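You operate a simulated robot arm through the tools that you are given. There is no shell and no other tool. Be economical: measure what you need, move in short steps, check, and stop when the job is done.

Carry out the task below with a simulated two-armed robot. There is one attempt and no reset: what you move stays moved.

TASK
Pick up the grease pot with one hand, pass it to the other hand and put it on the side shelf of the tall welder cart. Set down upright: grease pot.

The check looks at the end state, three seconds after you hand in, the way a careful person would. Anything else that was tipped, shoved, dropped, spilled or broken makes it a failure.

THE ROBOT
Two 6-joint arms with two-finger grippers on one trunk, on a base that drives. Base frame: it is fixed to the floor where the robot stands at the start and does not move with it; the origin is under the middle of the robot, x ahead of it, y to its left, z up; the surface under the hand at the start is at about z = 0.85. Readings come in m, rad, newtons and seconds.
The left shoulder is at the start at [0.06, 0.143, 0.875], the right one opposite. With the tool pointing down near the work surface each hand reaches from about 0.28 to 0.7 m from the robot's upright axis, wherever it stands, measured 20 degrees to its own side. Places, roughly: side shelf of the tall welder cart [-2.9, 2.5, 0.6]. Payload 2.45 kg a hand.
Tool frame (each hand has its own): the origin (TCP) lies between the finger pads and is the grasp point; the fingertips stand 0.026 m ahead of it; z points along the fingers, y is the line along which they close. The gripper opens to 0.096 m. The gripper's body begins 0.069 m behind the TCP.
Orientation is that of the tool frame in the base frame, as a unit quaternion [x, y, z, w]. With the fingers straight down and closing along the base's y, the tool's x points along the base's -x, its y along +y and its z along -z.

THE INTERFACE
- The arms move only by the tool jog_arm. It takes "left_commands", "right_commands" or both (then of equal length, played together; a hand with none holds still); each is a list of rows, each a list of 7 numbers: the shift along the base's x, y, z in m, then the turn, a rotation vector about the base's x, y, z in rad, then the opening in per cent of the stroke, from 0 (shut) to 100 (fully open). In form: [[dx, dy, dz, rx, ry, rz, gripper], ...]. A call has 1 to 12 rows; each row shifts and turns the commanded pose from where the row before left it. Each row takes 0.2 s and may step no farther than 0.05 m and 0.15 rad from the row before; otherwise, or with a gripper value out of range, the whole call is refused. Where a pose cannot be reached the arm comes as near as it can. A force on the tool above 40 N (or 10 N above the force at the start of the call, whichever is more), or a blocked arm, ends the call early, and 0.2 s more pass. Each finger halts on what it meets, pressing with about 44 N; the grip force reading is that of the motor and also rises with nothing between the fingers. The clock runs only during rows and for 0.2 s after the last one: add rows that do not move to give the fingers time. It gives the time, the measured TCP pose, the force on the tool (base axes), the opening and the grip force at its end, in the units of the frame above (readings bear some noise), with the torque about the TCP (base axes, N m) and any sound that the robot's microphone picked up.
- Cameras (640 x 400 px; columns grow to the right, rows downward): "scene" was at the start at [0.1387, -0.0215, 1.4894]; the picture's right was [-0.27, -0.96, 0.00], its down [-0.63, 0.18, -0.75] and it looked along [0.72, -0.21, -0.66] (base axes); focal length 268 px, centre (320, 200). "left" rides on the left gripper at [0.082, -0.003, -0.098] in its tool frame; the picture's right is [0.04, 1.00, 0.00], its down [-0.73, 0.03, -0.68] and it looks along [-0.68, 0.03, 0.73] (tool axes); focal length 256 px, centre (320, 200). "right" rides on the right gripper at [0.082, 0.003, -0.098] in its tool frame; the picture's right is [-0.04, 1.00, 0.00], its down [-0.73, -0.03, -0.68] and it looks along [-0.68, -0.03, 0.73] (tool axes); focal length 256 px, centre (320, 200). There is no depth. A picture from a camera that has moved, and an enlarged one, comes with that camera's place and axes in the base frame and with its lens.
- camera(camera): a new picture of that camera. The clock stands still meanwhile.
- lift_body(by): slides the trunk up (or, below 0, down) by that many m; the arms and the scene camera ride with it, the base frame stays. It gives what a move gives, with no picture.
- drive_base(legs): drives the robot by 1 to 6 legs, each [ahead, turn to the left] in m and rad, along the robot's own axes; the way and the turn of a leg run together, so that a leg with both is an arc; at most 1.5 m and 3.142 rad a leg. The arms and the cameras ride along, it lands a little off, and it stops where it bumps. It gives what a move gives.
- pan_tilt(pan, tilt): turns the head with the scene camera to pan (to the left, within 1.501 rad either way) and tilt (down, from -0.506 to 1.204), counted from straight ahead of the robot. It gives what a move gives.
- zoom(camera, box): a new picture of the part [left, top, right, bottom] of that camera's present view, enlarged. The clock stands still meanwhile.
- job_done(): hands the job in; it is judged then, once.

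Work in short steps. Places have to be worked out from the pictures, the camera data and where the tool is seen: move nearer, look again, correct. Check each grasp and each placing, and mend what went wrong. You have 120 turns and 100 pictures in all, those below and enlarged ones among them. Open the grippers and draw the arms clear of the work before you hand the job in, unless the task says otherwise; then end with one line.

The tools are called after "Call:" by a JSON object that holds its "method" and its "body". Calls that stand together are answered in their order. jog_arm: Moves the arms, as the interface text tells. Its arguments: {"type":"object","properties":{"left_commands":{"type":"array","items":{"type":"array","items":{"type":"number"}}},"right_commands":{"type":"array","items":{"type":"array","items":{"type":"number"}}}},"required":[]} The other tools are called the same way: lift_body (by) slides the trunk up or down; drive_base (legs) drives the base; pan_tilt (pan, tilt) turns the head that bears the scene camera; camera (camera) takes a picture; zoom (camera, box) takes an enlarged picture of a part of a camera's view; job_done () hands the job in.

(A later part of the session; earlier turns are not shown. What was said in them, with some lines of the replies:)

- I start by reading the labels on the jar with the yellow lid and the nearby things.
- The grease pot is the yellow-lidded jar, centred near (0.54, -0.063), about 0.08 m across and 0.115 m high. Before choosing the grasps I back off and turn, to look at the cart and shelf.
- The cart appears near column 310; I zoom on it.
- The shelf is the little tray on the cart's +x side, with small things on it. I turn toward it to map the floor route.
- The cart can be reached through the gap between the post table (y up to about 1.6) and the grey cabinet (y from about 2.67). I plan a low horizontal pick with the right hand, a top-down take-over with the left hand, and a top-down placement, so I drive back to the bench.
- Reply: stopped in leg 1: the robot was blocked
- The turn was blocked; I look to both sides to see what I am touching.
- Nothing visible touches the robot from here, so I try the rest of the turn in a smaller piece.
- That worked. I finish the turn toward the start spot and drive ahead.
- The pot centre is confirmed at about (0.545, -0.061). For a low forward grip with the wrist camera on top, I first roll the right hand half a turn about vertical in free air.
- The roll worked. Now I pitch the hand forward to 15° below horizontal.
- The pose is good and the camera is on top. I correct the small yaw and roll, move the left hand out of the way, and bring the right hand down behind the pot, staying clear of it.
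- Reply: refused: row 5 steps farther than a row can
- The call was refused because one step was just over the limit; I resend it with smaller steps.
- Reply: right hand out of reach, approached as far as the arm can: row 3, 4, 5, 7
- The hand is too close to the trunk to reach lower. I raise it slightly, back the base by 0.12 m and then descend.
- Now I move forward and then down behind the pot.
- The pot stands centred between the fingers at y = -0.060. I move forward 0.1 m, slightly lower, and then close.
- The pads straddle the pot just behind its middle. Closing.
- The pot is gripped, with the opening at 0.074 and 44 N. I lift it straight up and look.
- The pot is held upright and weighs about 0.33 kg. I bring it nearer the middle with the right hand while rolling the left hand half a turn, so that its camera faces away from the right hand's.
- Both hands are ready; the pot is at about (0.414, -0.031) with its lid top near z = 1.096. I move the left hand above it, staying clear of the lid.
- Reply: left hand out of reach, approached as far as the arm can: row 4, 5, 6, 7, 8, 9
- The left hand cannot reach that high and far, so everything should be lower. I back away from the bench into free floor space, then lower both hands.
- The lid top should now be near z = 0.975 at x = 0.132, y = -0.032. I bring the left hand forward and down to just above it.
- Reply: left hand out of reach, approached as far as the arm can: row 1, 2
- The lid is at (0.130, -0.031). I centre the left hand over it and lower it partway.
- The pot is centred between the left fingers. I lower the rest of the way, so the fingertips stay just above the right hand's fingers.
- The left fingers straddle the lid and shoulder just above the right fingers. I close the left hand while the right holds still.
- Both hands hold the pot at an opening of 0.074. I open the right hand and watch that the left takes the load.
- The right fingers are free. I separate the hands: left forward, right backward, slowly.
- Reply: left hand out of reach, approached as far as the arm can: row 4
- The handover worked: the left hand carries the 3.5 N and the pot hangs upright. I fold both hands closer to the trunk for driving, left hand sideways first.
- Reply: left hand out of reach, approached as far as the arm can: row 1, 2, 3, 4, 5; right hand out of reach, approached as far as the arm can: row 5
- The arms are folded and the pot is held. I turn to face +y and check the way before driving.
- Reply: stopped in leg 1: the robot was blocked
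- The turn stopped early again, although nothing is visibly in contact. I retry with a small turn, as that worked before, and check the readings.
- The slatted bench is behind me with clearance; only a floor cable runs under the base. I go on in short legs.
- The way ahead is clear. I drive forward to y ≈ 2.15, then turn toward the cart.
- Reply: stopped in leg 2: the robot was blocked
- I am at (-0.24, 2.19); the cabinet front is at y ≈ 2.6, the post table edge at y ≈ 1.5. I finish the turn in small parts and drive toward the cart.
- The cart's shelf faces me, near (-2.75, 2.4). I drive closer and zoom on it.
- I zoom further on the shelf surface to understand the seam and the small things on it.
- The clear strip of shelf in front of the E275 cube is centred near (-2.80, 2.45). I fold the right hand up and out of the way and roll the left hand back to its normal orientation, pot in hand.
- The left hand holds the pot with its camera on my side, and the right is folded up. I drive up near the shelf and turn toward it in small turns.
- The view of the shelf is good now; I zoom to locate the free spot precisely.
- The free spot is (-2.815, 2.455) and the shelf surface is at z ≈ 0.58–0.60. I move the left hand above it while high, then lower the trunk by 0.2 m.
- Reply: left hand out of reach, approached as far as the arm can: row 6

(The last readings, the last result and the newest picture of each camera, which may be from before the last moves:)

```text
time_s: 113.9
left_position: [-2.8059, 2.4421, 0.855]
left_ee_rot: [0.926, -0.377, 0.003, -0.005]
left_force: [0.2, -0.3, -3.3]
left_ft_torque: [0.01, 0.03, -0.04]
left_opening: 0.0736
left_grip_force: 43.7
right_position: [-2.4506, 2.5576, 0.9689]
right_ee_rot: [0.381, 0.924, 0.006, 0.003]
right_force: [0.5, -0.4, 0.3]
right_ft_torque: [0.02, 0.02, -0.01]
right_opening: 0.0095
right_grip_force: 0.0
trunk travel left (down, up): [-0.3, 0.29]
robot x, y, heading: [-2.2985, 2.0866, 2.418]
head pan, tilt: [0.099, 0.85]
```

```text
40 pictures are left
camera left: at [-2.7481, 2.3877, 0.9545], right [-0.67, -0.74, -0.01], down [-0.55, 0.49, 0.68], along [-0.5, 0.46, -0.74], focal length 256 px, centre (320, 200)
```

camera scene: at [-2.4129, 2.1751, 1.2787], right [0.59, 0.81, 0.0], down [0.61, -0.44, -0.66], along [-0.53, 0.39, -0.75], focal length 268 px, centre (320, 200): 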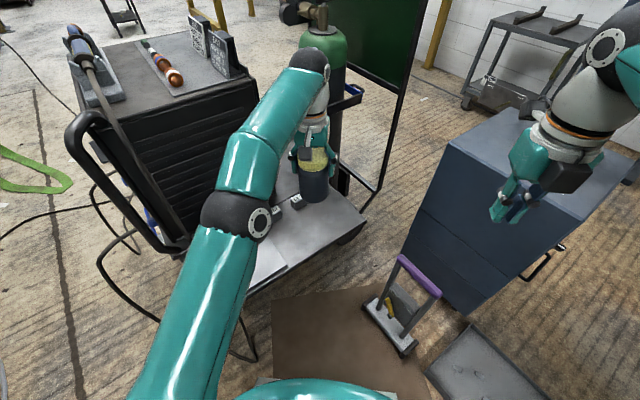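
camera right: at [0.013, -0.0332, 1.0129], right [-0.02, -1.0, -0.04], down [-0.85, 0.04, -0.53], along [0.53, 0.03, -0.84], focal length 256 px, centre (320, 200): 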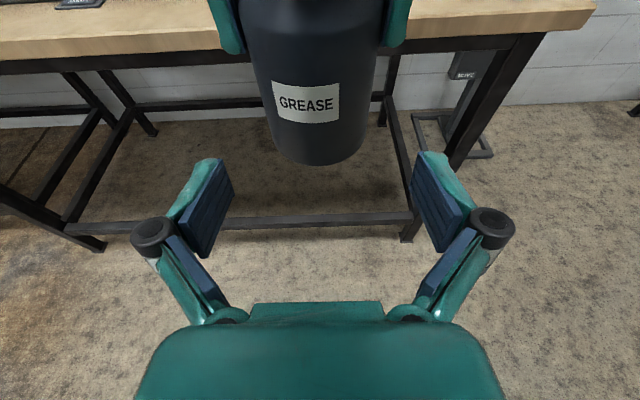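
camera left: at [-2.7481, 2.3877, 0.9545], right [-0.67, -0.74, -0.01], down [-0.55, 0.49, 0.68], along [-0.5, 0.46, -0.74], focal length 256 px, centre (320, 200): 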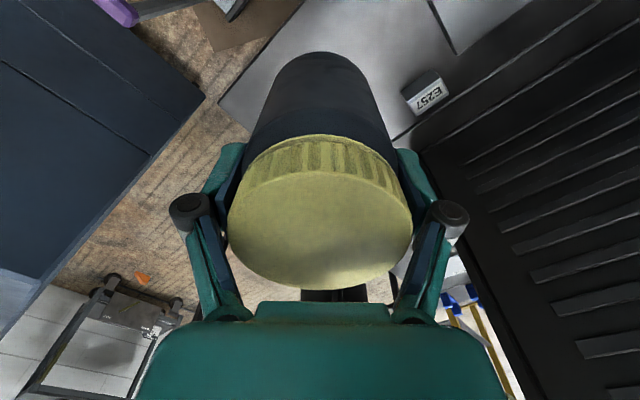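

The pot hangs over the free strip. I lower it to just above the shelf and check the clearance to the cubes.

Call:
{"method": "jog_arm", "body": {"left_commands": [[-0.004, 0.01, -0.02, 0, 0, 0, 50], [0, 0, -0.03, 0, 0, 0, 50], [0, 0, -0.03, 0, 0, 0, 50], [0, 0, -0.03, 0, 0, 0, 50], [0, 0, -0.02, 0, 0, 0, 50], [0, 0, 0, 0, 0, 0, 50]]}}

Call:
{"method": "zoom", "body": {"camera": "scene", "box": [230, 100, 410, 270]}}

Call:
{"method": "camera", "body": {"camera": "left"}}

```text
time_s: 115.3
left_position: [-2.8103, 2.4535, 0.7236]
left_ee_rot: [0.926, -0.378, 0.004, -0.005]
left_force: [0.7, 0.0, -3.8]
left_ft_torque: [0.01, 0.03, 0.0]
left_opening: 0.0735
left_grip_force: 44.1
right_position: [-2.4507, 2.5566, 0.9699]
right_ee_rot: [0.381, 0.925, 0.006, 0.003]
right_force: [-0.4, -0.2, 0.3]
right_ft_torque: [0.04, 0.04, 0.04]
right_opening: 0.0097
right_grip_force: 0.0
trunk travel left (down, up): [-0.3, 0.29]
robot x, y, heading: [-2.3034, 2.0855, 2.407]
head pan, tilt: [0.099, 0.85]
```

```text
2.35 times, centred on (320, 185) of scene
camera zoom: at [-2.413, 2.1753, 1.2787], right [0.59, 0.81, 0.0], down [0.61, -0.44, -0.66], along [-0.53, 0.39, -0.75], focal length 630 px, centre (320, 235)
```

zoom: 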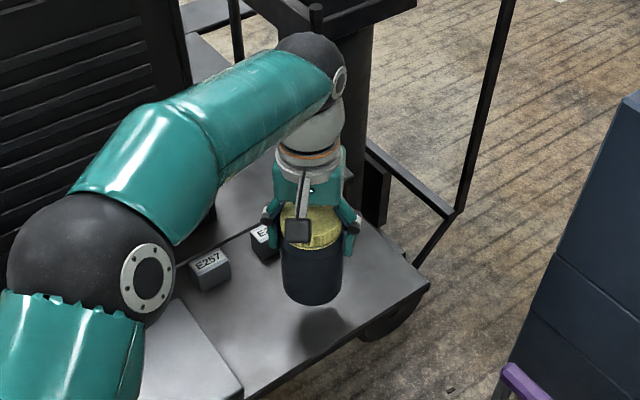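

```text
38 pictures are left
camera left: at [-2.7518, 2.3981, 0.823], right [-0.67, -0.74, -0.01], down [-0.55, 0.49, 0.68], along [-0.5, 0.46, -0.74], focal length 256 px, centre (320, 200)
```

left: 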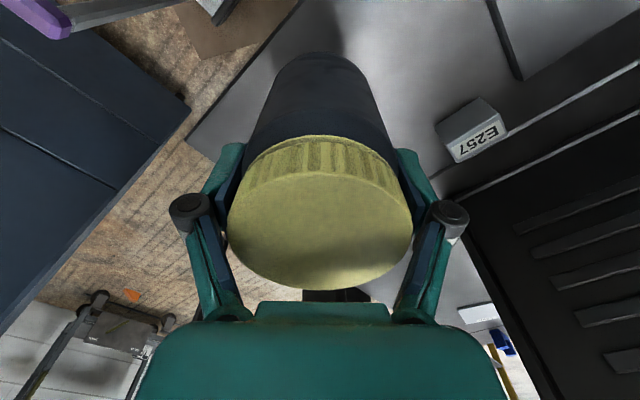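

There is clearance all round. I lower in small steps, watching the force for contact.

Call:
{"method": "jog_arm", "body": {"left_commands": [[0, 0, -0.007, 0, 0, 0, 50], [0, 0, -0.007, 0, 0, 0, 50], [0, 0, -0.006, 0, 0, 0, 50], [0, 0, -0.005, 0, 0, 0, 50], [0, 0, 0, 0, 0, 0, 50]]}}

```text
time_s: 116.5
left_position: [-2.81, 2.4526, 0.7004]
left_ee_rot: [0.926, -0.377, 0.004, -0.006]
left_force: [-1.0, -0.3, -2.9]
left_ft_torque: [0.0, 0.06, -0.02]
left_opening: 0.0738
left_grip_force: 44.3
right_position: [-2.4504, 2.5572, 0.9694]
right_ee_rot: [0.38, 0.925, 0.006, 0.003]
right_force: [1.1, -0.4, 0.6]
right_ft_torque: [0.03, -0.02, 0.02]
right_opening: 0.0099
right_grip_force: 0.2
trunk travel left (down, up): [-0.3, 0.29]
robot x, y, heading: [-2.298, 2.0876, 2.415]
head pan, tilt: [0.099, 0.85]
```

No contact yet at a pot bottom of about 0.609. I continue in finer steps.

Call:
{"method": "jog_arm", "body": {"left_commands": [[0, 0, -0.004, 0, 0, 0, 50], [0, 0, -0.003, 0, 0, 0, 50], [0, 0, -0.003, 0, 0, 0, 50]]}}

Call:
{"method": "zoom", "body": {"camera": "scene", "box": [270, 140, 370, 240]}}

```text
time_s: 117.3
left_position: [-2.8109, 2.4524, 0.6901]
left_ee_rot: [0.926, -0.378, 0.004, -0.006]
left_force: [1.0, -0.8, -3.3]
left_ft_torque: [-0.02, -0.01, 0.02]
left_opening: 0.0734
left_grip_force: 44.5
right_position: [-2.4504, 2.5563, 0.9688]
right_ee_rot: [0.381, 0.925, 0.007, 0.002]
right_force: [0.8, 0.0, 0.2]
right_ft_torque: [0.0, -0.02, -0.01]
right_opening: 0.0097
right_grip_force: 0.0
trunk travel left (down, up): [-0.3, 0.29]
robot x, y, heading: [-2.3018, 2.0865, 2.417]
head pan, tilt: [0.099, 0.85]
```

```text
4.00 times, centred on (320, 190) of scene
camera zoom: at [-2.413, 2.1753, 1.2786], right [0.59, 0.81, 0.0], down [0.61, -0.44, -0.66], along [-0.53, 0.39, -0.75], focal length 1070 px, centre (320, 240)
```

zoom: 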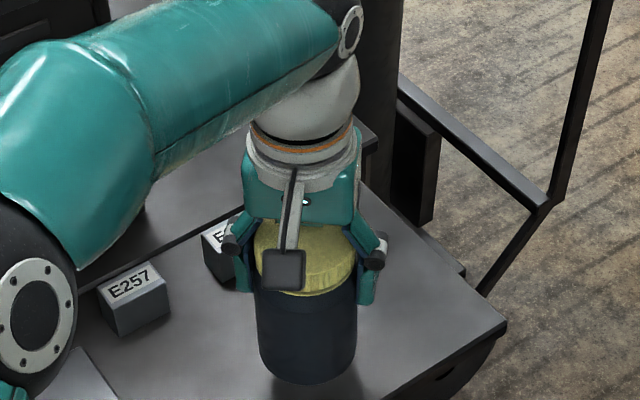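

Still only the pot's weight on the hand; a small gap with shadow remains under the pot. I go on downward.

Call:
{"method": "jog_arm", "body": {"left_commands": [[0, 0, -0.003, 0, 0, 0, 50], [0, 0, -0.003, 0, 0, 0, 50], [0, 0, -0.002, 0, 0, 0, 50]]}}

Call:
{"method": "jog_arm", "body": {"left_commands": [[0, 0, -0.002, 0, 0, 0, 50], [0, 0, -0.002, 0, 0, 0, 50]]}}

```text
time_s: 118.1
left_position: [-2.8115, 2.4528, 0.6825]
left_ee_rot: [0.926, -0.378, 0.003, -0.006]
left_force: [-0.2, -0.5, -3.3]
left_ft_torque: [0.0, 0.0, -0.01]
left_opening: 0.0737
left_grip_force: 44.3
right_position: [-2.4509, 2.558, 0.9688]
right_ee_rot: [0.382, 0.924, 0.007, 0.003]
right_force: [0.0, 0.7, -0.4]
right_ft_torque: [0.02, -0.01, 0.02]
right_opening: 0.0094
right_grip_force: 0.0
trunk travel left (down, up): [-0.3, 0.29]
robot x, y, heading: [-2.3042, 2.0887, 2.41]
head pan, tilt: [0.099, 0.85]
```

```text
time_s: 118.7
left_position: [-2.8106, 2.4524, 0.6762]
left_ee_rot: [0.926, -0.378, 0.002, -0.007]
left_force: [-0.3, -0.6, -3.5]
left_ft_torque: [-0.06, 0.0, -0.01]
left_opening: 0.0733
left_grip_force: 43.5
right_position: [-2.4504, 2.5568, 0.9692]
right_ee_rot: [0.381, 0.924, 0.006, 0.003]
right_force: [-0.1, 0.1, 0.1]
right_ft_torque: [-0.02, -0.02, 0.01]
right_opening: 0.0095
right_grip_force: 0.1
trunk travel left (down, up): [-0.3, 0.29]
robot x, y, heading: [-2.2992, 2.0854, 2.417]
head pan, tilt: [0.099, 0.85]
```

The pot bottom is at about 0.585 with no contact yet. I keep going by 2 mm steps.

Call:
{"method": "jog_arm", "body": {"left_commands": [[0, 0, -0.002, 0, 0, 0, 50], [0, 0, -0.002, 0, 0, 0, 50]]}}

Call:
{"method": "zoom", "body": {"camera": "scene", "box": [280, 170, 360, 240]}}

```text
time_s: 119.3
left_position: [-2.8113, 2.4512, 0.6751]
left_ee_rot: [0.926, -0.378, 0.003, -0.006]
left_force: [0.3, 0.0, -3.9]
left_ft_torque: [-0.01, 0.01, 0.01]
left_opening: 0.0734
left_grip_force: 43.6
right_position: [-2.4498, 2.5568, 0.9678]
right_ee_rot: [0.381, 0.924, 0.006, 0.003]
right_force: [0.1, 0.4, -0.3]
right_ft_torque: [-0.01, 0.01, 0.0]
right_opening: 0.0093
right_grip_force: 0.0
trunk travel left (down, up): [-0.3, 0.29]
robot x, y, heading: [-2.3004, 2.0869, 2.412]
head pan, tilt: [0.099, 0.85]
```

```text
5.71 times, centred on (320, 205) of scene
camera zoom: at [-2.413, 2.1753, 1.2786], right [0.59, 0.81, 0.0], down [0.61, -0.44, -0.66], along [-0.53, 0.39, -0.75], focal length 1529 px, centre (320, 171)
```

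zoom: 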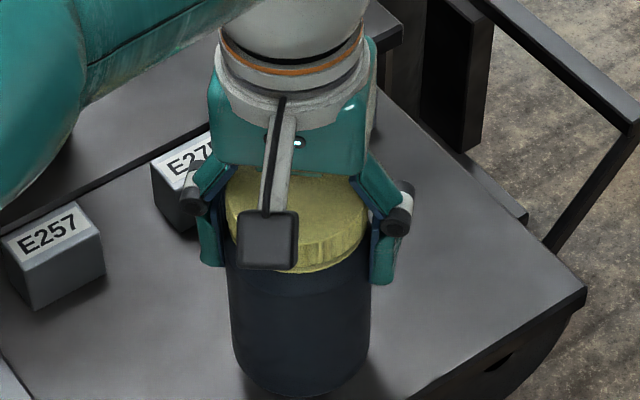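

No contact so far; the contact shadow is closing in. I continue down in 2 mm steps.

Call:
{"method": "jog_arm", "body": {"left_commands": [[0, 0, -0.002, 0, 0, 0, 50], [0, 0, -0.002, 0, 0, 0, 50], [0, 0, 0, 0, 0, 0, 50]]}}

Call:
{"method": "jog_arm", "body": {"left_commands": [[0, 0, -0.002, 0, 0, 0, 50], [0, 0, -0.002, 0, 0, 0, 50], [0, 0, 0, 0, 0, 0, 50]]}}

```text
time_s: 120.1
left_position: [-2.812, 2.4517, 0.6696]
left_ee_rot: [0.926, -0.377, 0.003, -0.005]
left_force: [-0.1, -0.5, -3.2]
left_ft_torque: [0.0, 0.04, 0.01]
left_opening: 0.0736
left_grip_force: 44.1
right_position: [-2.45, 2.5569, 0.9679]
right_ee_rot: [0.381, 0.925, 0.007, 0.003]
right_force: [-0.3, 0.2, 0.4]
right_ft_torque: [-0.01, -0.02, 0.01]
right_opening: 0.0098
right_grip_force: 0.1
trunk travel left (down, up): [-0.3, 0.29]
robot x, y, heading: [-2.3003, 2.0835, 2.412]
head pan, tilt: [0.099, 0.85]
```

```text
time_s: 120.9
left_position: [-2.8105, 2.4525, 0.666]
left_ee_rot: [0.926, -0.378, 0.003, -0.006]
left_force: [0.7, -0.5, -3.1]
left_ft_torque: [0.0, 0.0, 0.0]
left_opening: 0.0738
left_grip_force: 44.1
right_position: [-2.4512, 2.5567, 0.9693]
right_ee_rot: [0.381, 0.925, 0.006, 0.002]
right_force: [0.1, -0.3, -0.1]
right_ft_torque: [0.0, -0.01, 0.0]
right_opening: 0.0098
right_grip_force: 0.1
trunk travel left (down, up): [-0.3, 0.29]
robot x, y, heading: [-2.2996, 2.0868, 2.412]
head pan, tilt: [0.099, 0.85]
```

Triangulating again puts the shelf at z ≈ 0.572, and the strip centre a bit further in (x ≈ -2.83). I lift slightly, shift the pot inward 0.018 m and continue down.

Call:
{"method": "jog_arm", "body": {"left_commands": [[0, 0, 0.005, 0, 0, 0, 50], [-0.009, 0, 0, 0, 0, 0, 50], [-0.009, 0, 0, 0, 0, 0, 50], [0, 0, -0.003, 0, 0, 0, 50], [0, 0, -0.002, 0, 0, 0, 50], [0, 0, 0, 0, 0, 0, 50]]}}

Call:
{"method": "jog_arm", "body": {"left_commands": [[0, 0, -0.002, 0, 0, 0, 50], [0, 0, -0.002, 0, 0, 0, 50], [0, 0, 0, 0, 0, 0, 50]]}}

Call:
{"method": "zoom", "body": {"camera": "scene", "box": [270, 160, 380, 260]}}

```text
time_s: 122.3
left_position: [-2.8283, 2.453, 0.6645]
left_ee_rot: [0.926, -0.378, 0.003, -0.005]
left_force: [-0.5, -0.4, -4.1]
left_ft_torque: [0.0, -0.01, -0.01]
left_opening: 0.0737
left_grip_force: 43.8
right_position: [-2.4497, 2.5572, 0.9681]
right_ee_rot: [0.381, 0.924, 0.007, 0.003]
right_force: [-0.2, -0.8, -0.7]
right_ft_torque: [0.0, 0.01, 0.0]
right_opening: 0.0097
right_grip_force: 0.1
trunk travel left (down, up): [-0.3, 0.29]
robot x, y, heading: [-2.3024, 2.0856, 2.412]
head pan, tilt: [0.099, 0.85]
```

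```text
time_s: 123.1
left_position: [-2.829, 2.4526, 0.662]
left_ee_rot: [0.926, -0.378, 0.003, -0.005]
left_force: [-0.6, 0.2, -2.8]
left_ft_torque: [-0.03, -0.01, -0.01]
left_opening: 0.0738
left_grip_force: 43.9
right_position: [-2.4498, 2.557, 0.97]
right_ee_rot: [0.381, 0.925, 0.007, 0.002]
right_force: [0.1, 0.3, -0.1]
right_ft_torque: [-0.03, -0.02, -0.04]
right_opening: 0.0092
right_grip_force: 0.0
trunk travel left (down, up): [-0.3, 0.29]
robot x, y, heading: [-2.3002, 2.0855, 2.408]
head pan, tilt: [0.099, 0.85]
```

```text
4.00 times, centred on (325, 210) of scene
camera zoom: at [-2.413, 2.1753, 1.2786], right [0.59, 0.81, 0.0], down [0.61, -0.44, -0.66], along [-0.53, 0.39, -0.75], focal length 1070 px, centre (300, 160)
```

zoom: 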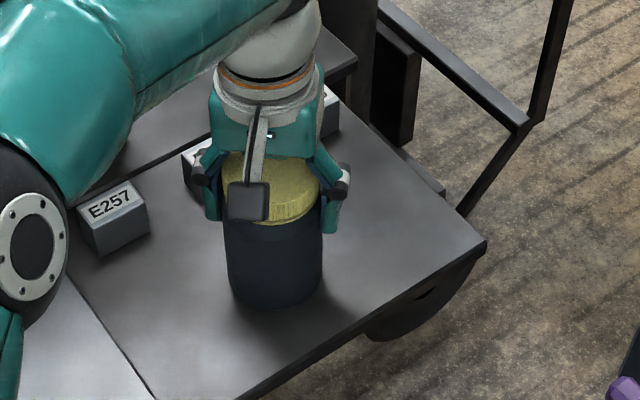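

The pot is now well inside the free area and very close to the surface. I keep lowering until the force changes.

Call:
{"method": "jog_arm", "body": {"left_commands": [[0, 0, -0.002, 0, 0, 0, 50], [0, 0, -0.002, 0, 0, 0, 50], [0, 0, 0, 0, 0, 0, 50]]}}

Call:
{"method": "jog_arm", "body": {"left_commands": [[0, 0, -0.002, 0, 0, 0, 50], [0, 0, -0.001, 0, 0, 0, 50], [0, 0, 0, 0, 0, 0, 50]]}}

```text
time_s: 123.9
left_position: [-2.8283, 2.4531, 0.6579]
left_ee_rot: [0.926, -0.378, 0.003, -0.005]
left_force: [-0.6, 0.6, -2.7]
left_ft_torque: [0.02, 0.07, -0.02]
left_opening: 0.0737
left_grip_force: 44.0
right_position: [-2.4508, 2.5584, 0.9691]
right_ee_rot: [0.381, 0.924, 0.006, 0.002]
right_force: [-0.2, 0.1, 0.2]
right_ft_torque: [-0.01, -0.04, 0.02]
right_opening: 0.0093
right_grip_force: 0.0
trunk travel left (down, up): [-0.3, 0.29]
robot x, y, heading: [-2.3005, 2.0871, 2.409]
head pan, tilt: [0.099, 0.85]
```

```text
time_s: 124.7
left_position: [-2.8288, 2.4527, 0.6544]
left_ee_rot: [0.926, -0.378, 0.003, -0.006]
left_force: [-0.4, 0.0, -4.5]
left_ft_torque: [-0.01, 0.03, 0.03]
left_opening: 0.0737
left_grip_force: 43.7
right_position: [-2.4502, 2.5569, 0.9684]
right_ee_rot: [0.381, 0.924, 0.006, 0.002]
right_force: [-0.5, -0.4, -0.4]
right_ft_torque: [0.0, 0.01, -0.01]
right_opening: 0.0098
right_grip_force: 0.1
trunk travel left (down, up): [-0.3, 0.29]
robot x, y, heading: [-2.2983, 2.0877, 2.415]
head pan, tilt: [0.099, 0.85]
```

Still free. I continue in 4 mm pieces.

Call:
{"method": "jog_arm", "body": {"left_commands": [[0, 0, -0.002, 0, 0, 0, 50], [0, 0, -0.002, 0, 0, 0, 50], [0, 0, 0, 0, 0, 0, 50]]}}

Call:
{"method": "zoom", "body": {"camera": "scene", "box": [300, 190, 360, 250]}}

```text
time_s: 125.5
left_position: [-2.8281, 2.453, 0.6535]
left_ee_rot: [0.926, -0.378, 0.001, -0.006]
left_force: [3.1, 0.3, 11.9]
left_ft_torque: [-0.48, -0.05, 0.12]
left_opening: 0.0736
left_grip_force: 44.2
right_position: [-2.4495, 2.5571, 0.9693]
right_ee_rot: [0.381, 0.925, 0.006, 0.002]
right_force: [-0.8, 0.0, 0.3]
right_ft_torque: [0.02, 0.0, 0.01]
right_opening: 0.0095
right_grip_force: 0.0
trunk travel left (down, up): [-0.3, 0.29]
robot x, y, heading: [-2.3005, 2.0867, 2.411]
head pan, tilt: [0.099, 0.85]
```

```text
6.67 times, centred on (330, 220) of scene
camera zoom: at [-2.4115, 2.1744, 1.2791], right [0.59, 0.81, 0.0], down [0.61, -0.44, -0.66], along [-0.53, 0.39, -0.75], focal length 1784 px, centre (253, 67)
```

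zoom: 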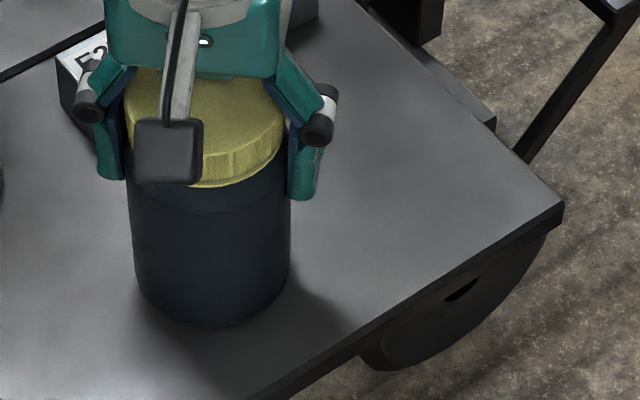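

Contact is reached, with the force reversed to +12 N. I relieve the press by 1.5 mm and open the left hand gradually.

Call:
{"method": "jog_arm", "body": {"left_commands": [[0, 0, 0.0015, 0, 0, 0, 50], [0, 0, 0, 0, 0, 0, 50], [0, 0, 0, 0, 0, 0, 80], [0, 0, 0, 0, 0, 0, 90], [0, 0, 0, 0, 0, 0, 100], [0, 0, 0, 0, 0, 0, 100]]}}

Call:
{"method": "zoom", "body": {"camera": "scene", "box": [270, 160, 380, 260]}}

Call:
{"method": "camera", "body": {"camera": "left"}}

```text
time_s: 126.9
left_position: [-2.8272, 2.4524, 0.6531]
left_ee_rot: [0.926, -0.379, 0.003, -0.005]
left_force: [-0.3, 0.3, -1.4]
left_ft_torque: [0.02, -0.02, -0.01]
left_opening: 0.0958
left_grip_force: 0.0
right_position: [-2.4507, 2.5581, 0.9682]
right_ee_rot: [0.381, 0.925, 0.006, 0.002]
right_force: [0.2, 0.3, -0.7]
right_ft_torque: [0.0, -0.02, -0.02]
right_opening: 0.0095
right_grip_force: 0.1
trunk travel left (down, up): [-0.3, 0.29]
robot x, y, heading: [-2.3, 2.086, 2.412]
head pan, tilt: [0.099, 0.85]
```

```text
4.00 times, centred on (325, 210) of scene
camera zoom: at [-2.4127, 2.1751, 1.2787], right [0.59, 0.81, 0.0], down [0.61, -0.44, -0.66], along [-0.53, 0.39, -0.75], focal length 1070 px, centre (300, 160)
```

zoom: 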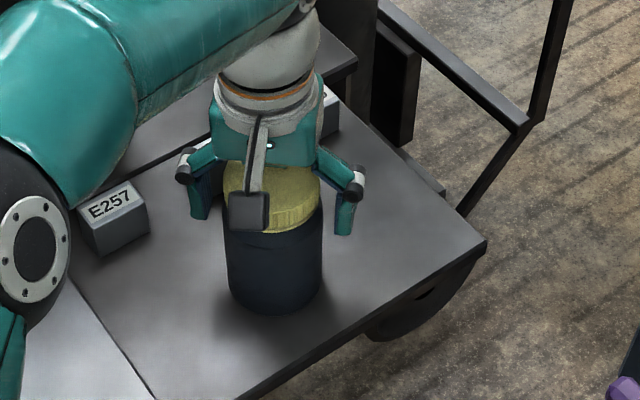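

```text
32 pictures are left
camera left: at [-2.77, 2.3976, 0.7519], right [-0.67, -0.74, -0.01], down [-0.55, 0.49, 0.68], along [-0.5, 0.46, -0.74], focal length 256 px, centre (320, 200)
```

left: 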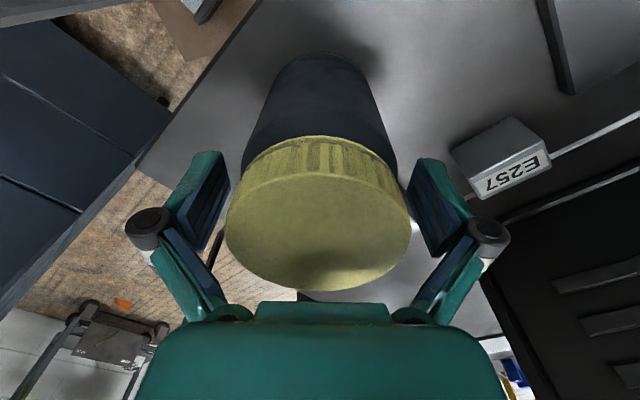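

The pot stands free and upright on the shelf, with the fingers open. I draw the left hand straight up.

Call:
{"method": "jog_arm", "body": {"left_commands": [[0, 0, 0.01, 0, 0, 0, 100], [0, 0, 0.015, 0, 0, 0, 100], [0, 0, 0.02, 0, 0, 0, 100], [0, 0, 0.03, 0, 0, 0, 100], [0, 0, 0.03, 0, 0, 0, 100], [0, 0, 0.03, 0, 0, 0, 100], [0, 0, 0.03, 0, 0, 0, 100]]}}

Call:
{"method": "camera", "body": {"camera": "scene"}}

```text
time_s: 128.5
left_position: [-2.8268, 2.4496, 0.8175]
left_ee_rot: [0.926, -0.377, 0.003, -0.006]
left_force: [-0.1, -0.4, -0.2]
left_ft_torque: [0.01, 0.01, 0.01]
left_opening: 0.0963
left_grip_force: 0.1
right_position: [-2.45, 2.5577, 0.9696]
right_ee_rot: [0.381, 0.924, 0.007, 0.002]
right_force: [0.5, -0.1, -0.6]
right_ft_torque: [-0.06, 0.01, 0.02]
right_opening: 0.0093
right_grip_force: 0.1
trunk travel left (down, up): [-0.3, 0.29]
robot x, y, heading: [-2.2945, 2.0873, 2.415]
head pan, tilt: [0.099, 0.85]
```

```text
31 pictures are left
camera scene: at [-2.4128, 2.1753, 1.2787], right [0.59, 0.81, 0.0], down [0.61, -0.44, -0.66], along [-0.53, 0.39, -0.75], focal length 268 px, centre (320, 200)
```

scene: 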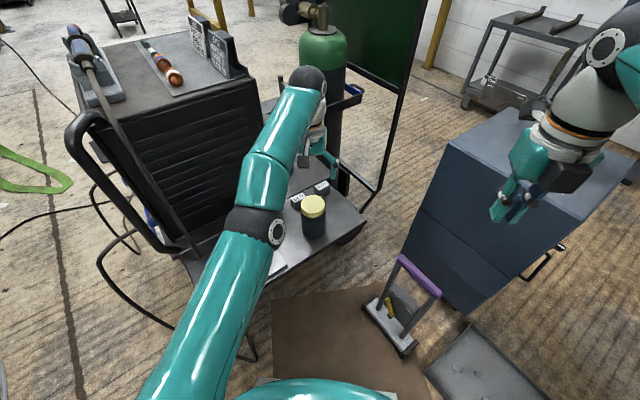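

The pot is standing upright. I pull the left hand back from the cart and raise the trunk for a final check.

Call:
{"method": "jog_arm", "body": {"left_commands": [[0, 0, 0.03, 0, 0, 0, 100], [0.02, -0.015, 0.02, 0, 0, 0, 100], [0.03, -0.025, 0.01, 0, 0, 0, 100], [0.03, -0.025, 0, 0, 0, 0, 100], [0.03, -0.025, 0, 0, 0, 0, 100], [0.03, -0.025, 0, 0, 0, 0, 100]]}}

Call:
{"method": "lift_body", "body": {"by": 0.2}}

Call:
{"method": "camera", "body": {"camera": "scene"}}

Call:
{"method": "zoom", "body": {"camera": "scene", "box": [200, 170, 380, 330]}}

```text
time_s: 129.9
left_position: [-2.7234, 2.3939, 0.889]
left_ee_rot: [0.926, -0.377, 0.0, -0.008]
left_force: [0.8, -0.4, -0.4]
left_ft_torque: [0.1, 0.01, 0.02]
left_opening: 0.0958
left_grip_force: 0.2
left hand out of reach, approached as far as the arm can: row 1, 2, 3, 4
right_position: [-2.4489, 2.5547, 0.9698]
right_ee_rot: [0.381, 0.924, 0.007, 0.002]
right_force: [0.4, -0.4, 0.8]
right_ft_torque: [0.07, 0.01, 0.03]
right_opening: 0.0096
right_grip_force: 0.1
trunk travel left (down, up): [-0.3, 0.29]
robot x, y, heading: [-2.3019, 2.0866, 2.415]
head pan, tilt: [0.099, 0.85]
```

```text
time_s: 132.1
left_position: [-2.7244, 2.3952, 1.0884]
left_ee_rot: [0.926, -0.378, 0.003, -0.006]
left_force: [-0.5, 0.7, 0.6]
left_ft_torque: [0.01, 0.01, 0.05]
left_opening: 0.0959
left_grip_force: 0.0
right_position: [-2.4503, 2.5557, 1.1684]
right_ee_rot: [0.381, 0.924, 0.007, 0.001]
right_force: [-0.6, -0.8, 0.1]
right_ft_torque: [0.01, 0.03, -0.01]
right_opening: 0.0094
right_grip_force: 0.0
trunk travel left (down, up): [-0.5, 0.09]
robot x, y, heading: [-2.2991, 2.0842, 2.412]
head pan, tilt: [0.099, 0.85]
```

```text
30 pictures are left
camera scene: at [-2.4128, 2.1752, 1.4786], right [0.59, 0.81, 0.0], down [0.61, -0.44, -0.66], along [-0.53, 0.39, -0.75], focal length 268 px, centre (320, 200)
```

scene: 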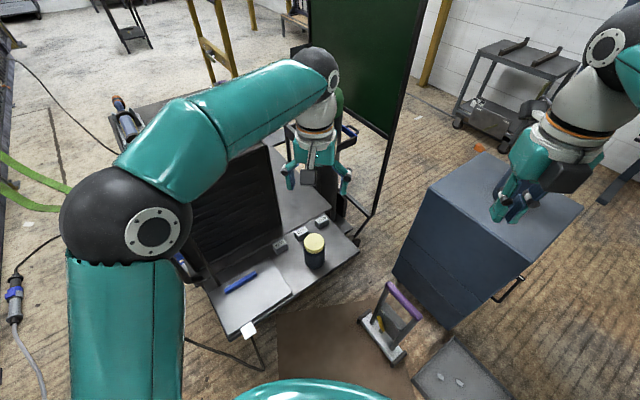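

```text
2.50 times, centred on (290, 250) of scene
camera zoom: at [-2.4128, 2.1752, 1.4786], right [0.59, 0.81, 0.0], down [0.61, -0.44, -0.66], along [-0.53, 0.39, -0.75], focal length 669 px, centre (395, 75)
```

zoom: 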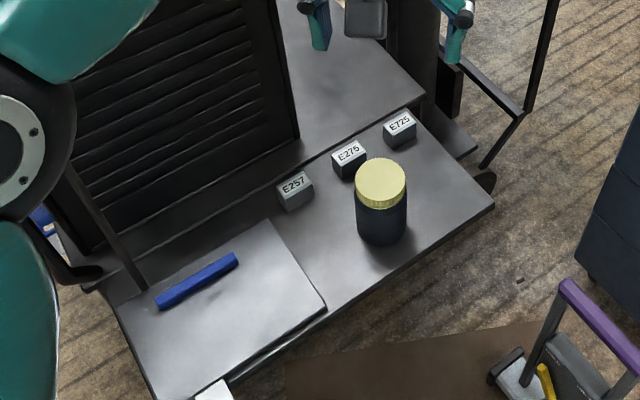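

The pot stands upright on the shelf and the cubes, chalk and stand have not moved. I open the right gripper, draw the left hand back a little more and hand in.

Call:
{"method": "jog_arm", "body": {"left_commands": [[0.02, -0.02, 0, 0, 0, 0, 100], [0.02, -0.02, 0, 0, 0, 0, 100], [0.02, -0.02, 0, 0, 0, 0, 100], [0, 0, 0, 0, 0, 0, 100]], "right_commands": [[0, 0, 0, 0, 0, 0, 40], [0, 0, 0, 0, 0, 0, 70], [0, 0, 0, 0, 0, 0, 100], [0, 0, 0, 0, 0, 0, 100]]}}

Call:
{"method": "job_done", "body": {}}

```text
time_s: 133.1
left_position: [-2.6639, 2.3342, 1.0882]
left_ee_rot: [0.926, -0.378, 0.003, -0.005]
left_force: [-0.6, 0.0, 0.0]
left_ft_torque: [0.0, -0.03, 0.01]
left_opening: 0.0961
left_grip_force: 0.1
right_position: [-2.4519, 2.5575, 1.168]
right_ee_rot: [0.381, 0.925, 0.006, 0.003]
right_force: [0.6, -0.4, -0.7]
right_ft_torque: [0.0, 0.0, -0.02]
right_opening: 0.0963
right_grip_force: 0.1
trunk travel left (down, up): [-0.5, 0.09]
robot x, y, heading: [-2.3025, 2.0874, 2.413]
head pan, tilt: [0.099, 0.85]
```

```text
The job is handed in.
```

The right hand picked up the grease pot and passed it to the left, which set it upright on the side shelf of the tall welder cart; nothing else on the shelf appeared disturbed, though the base was stopped as "blocked" three times during turns and I never found the cause.
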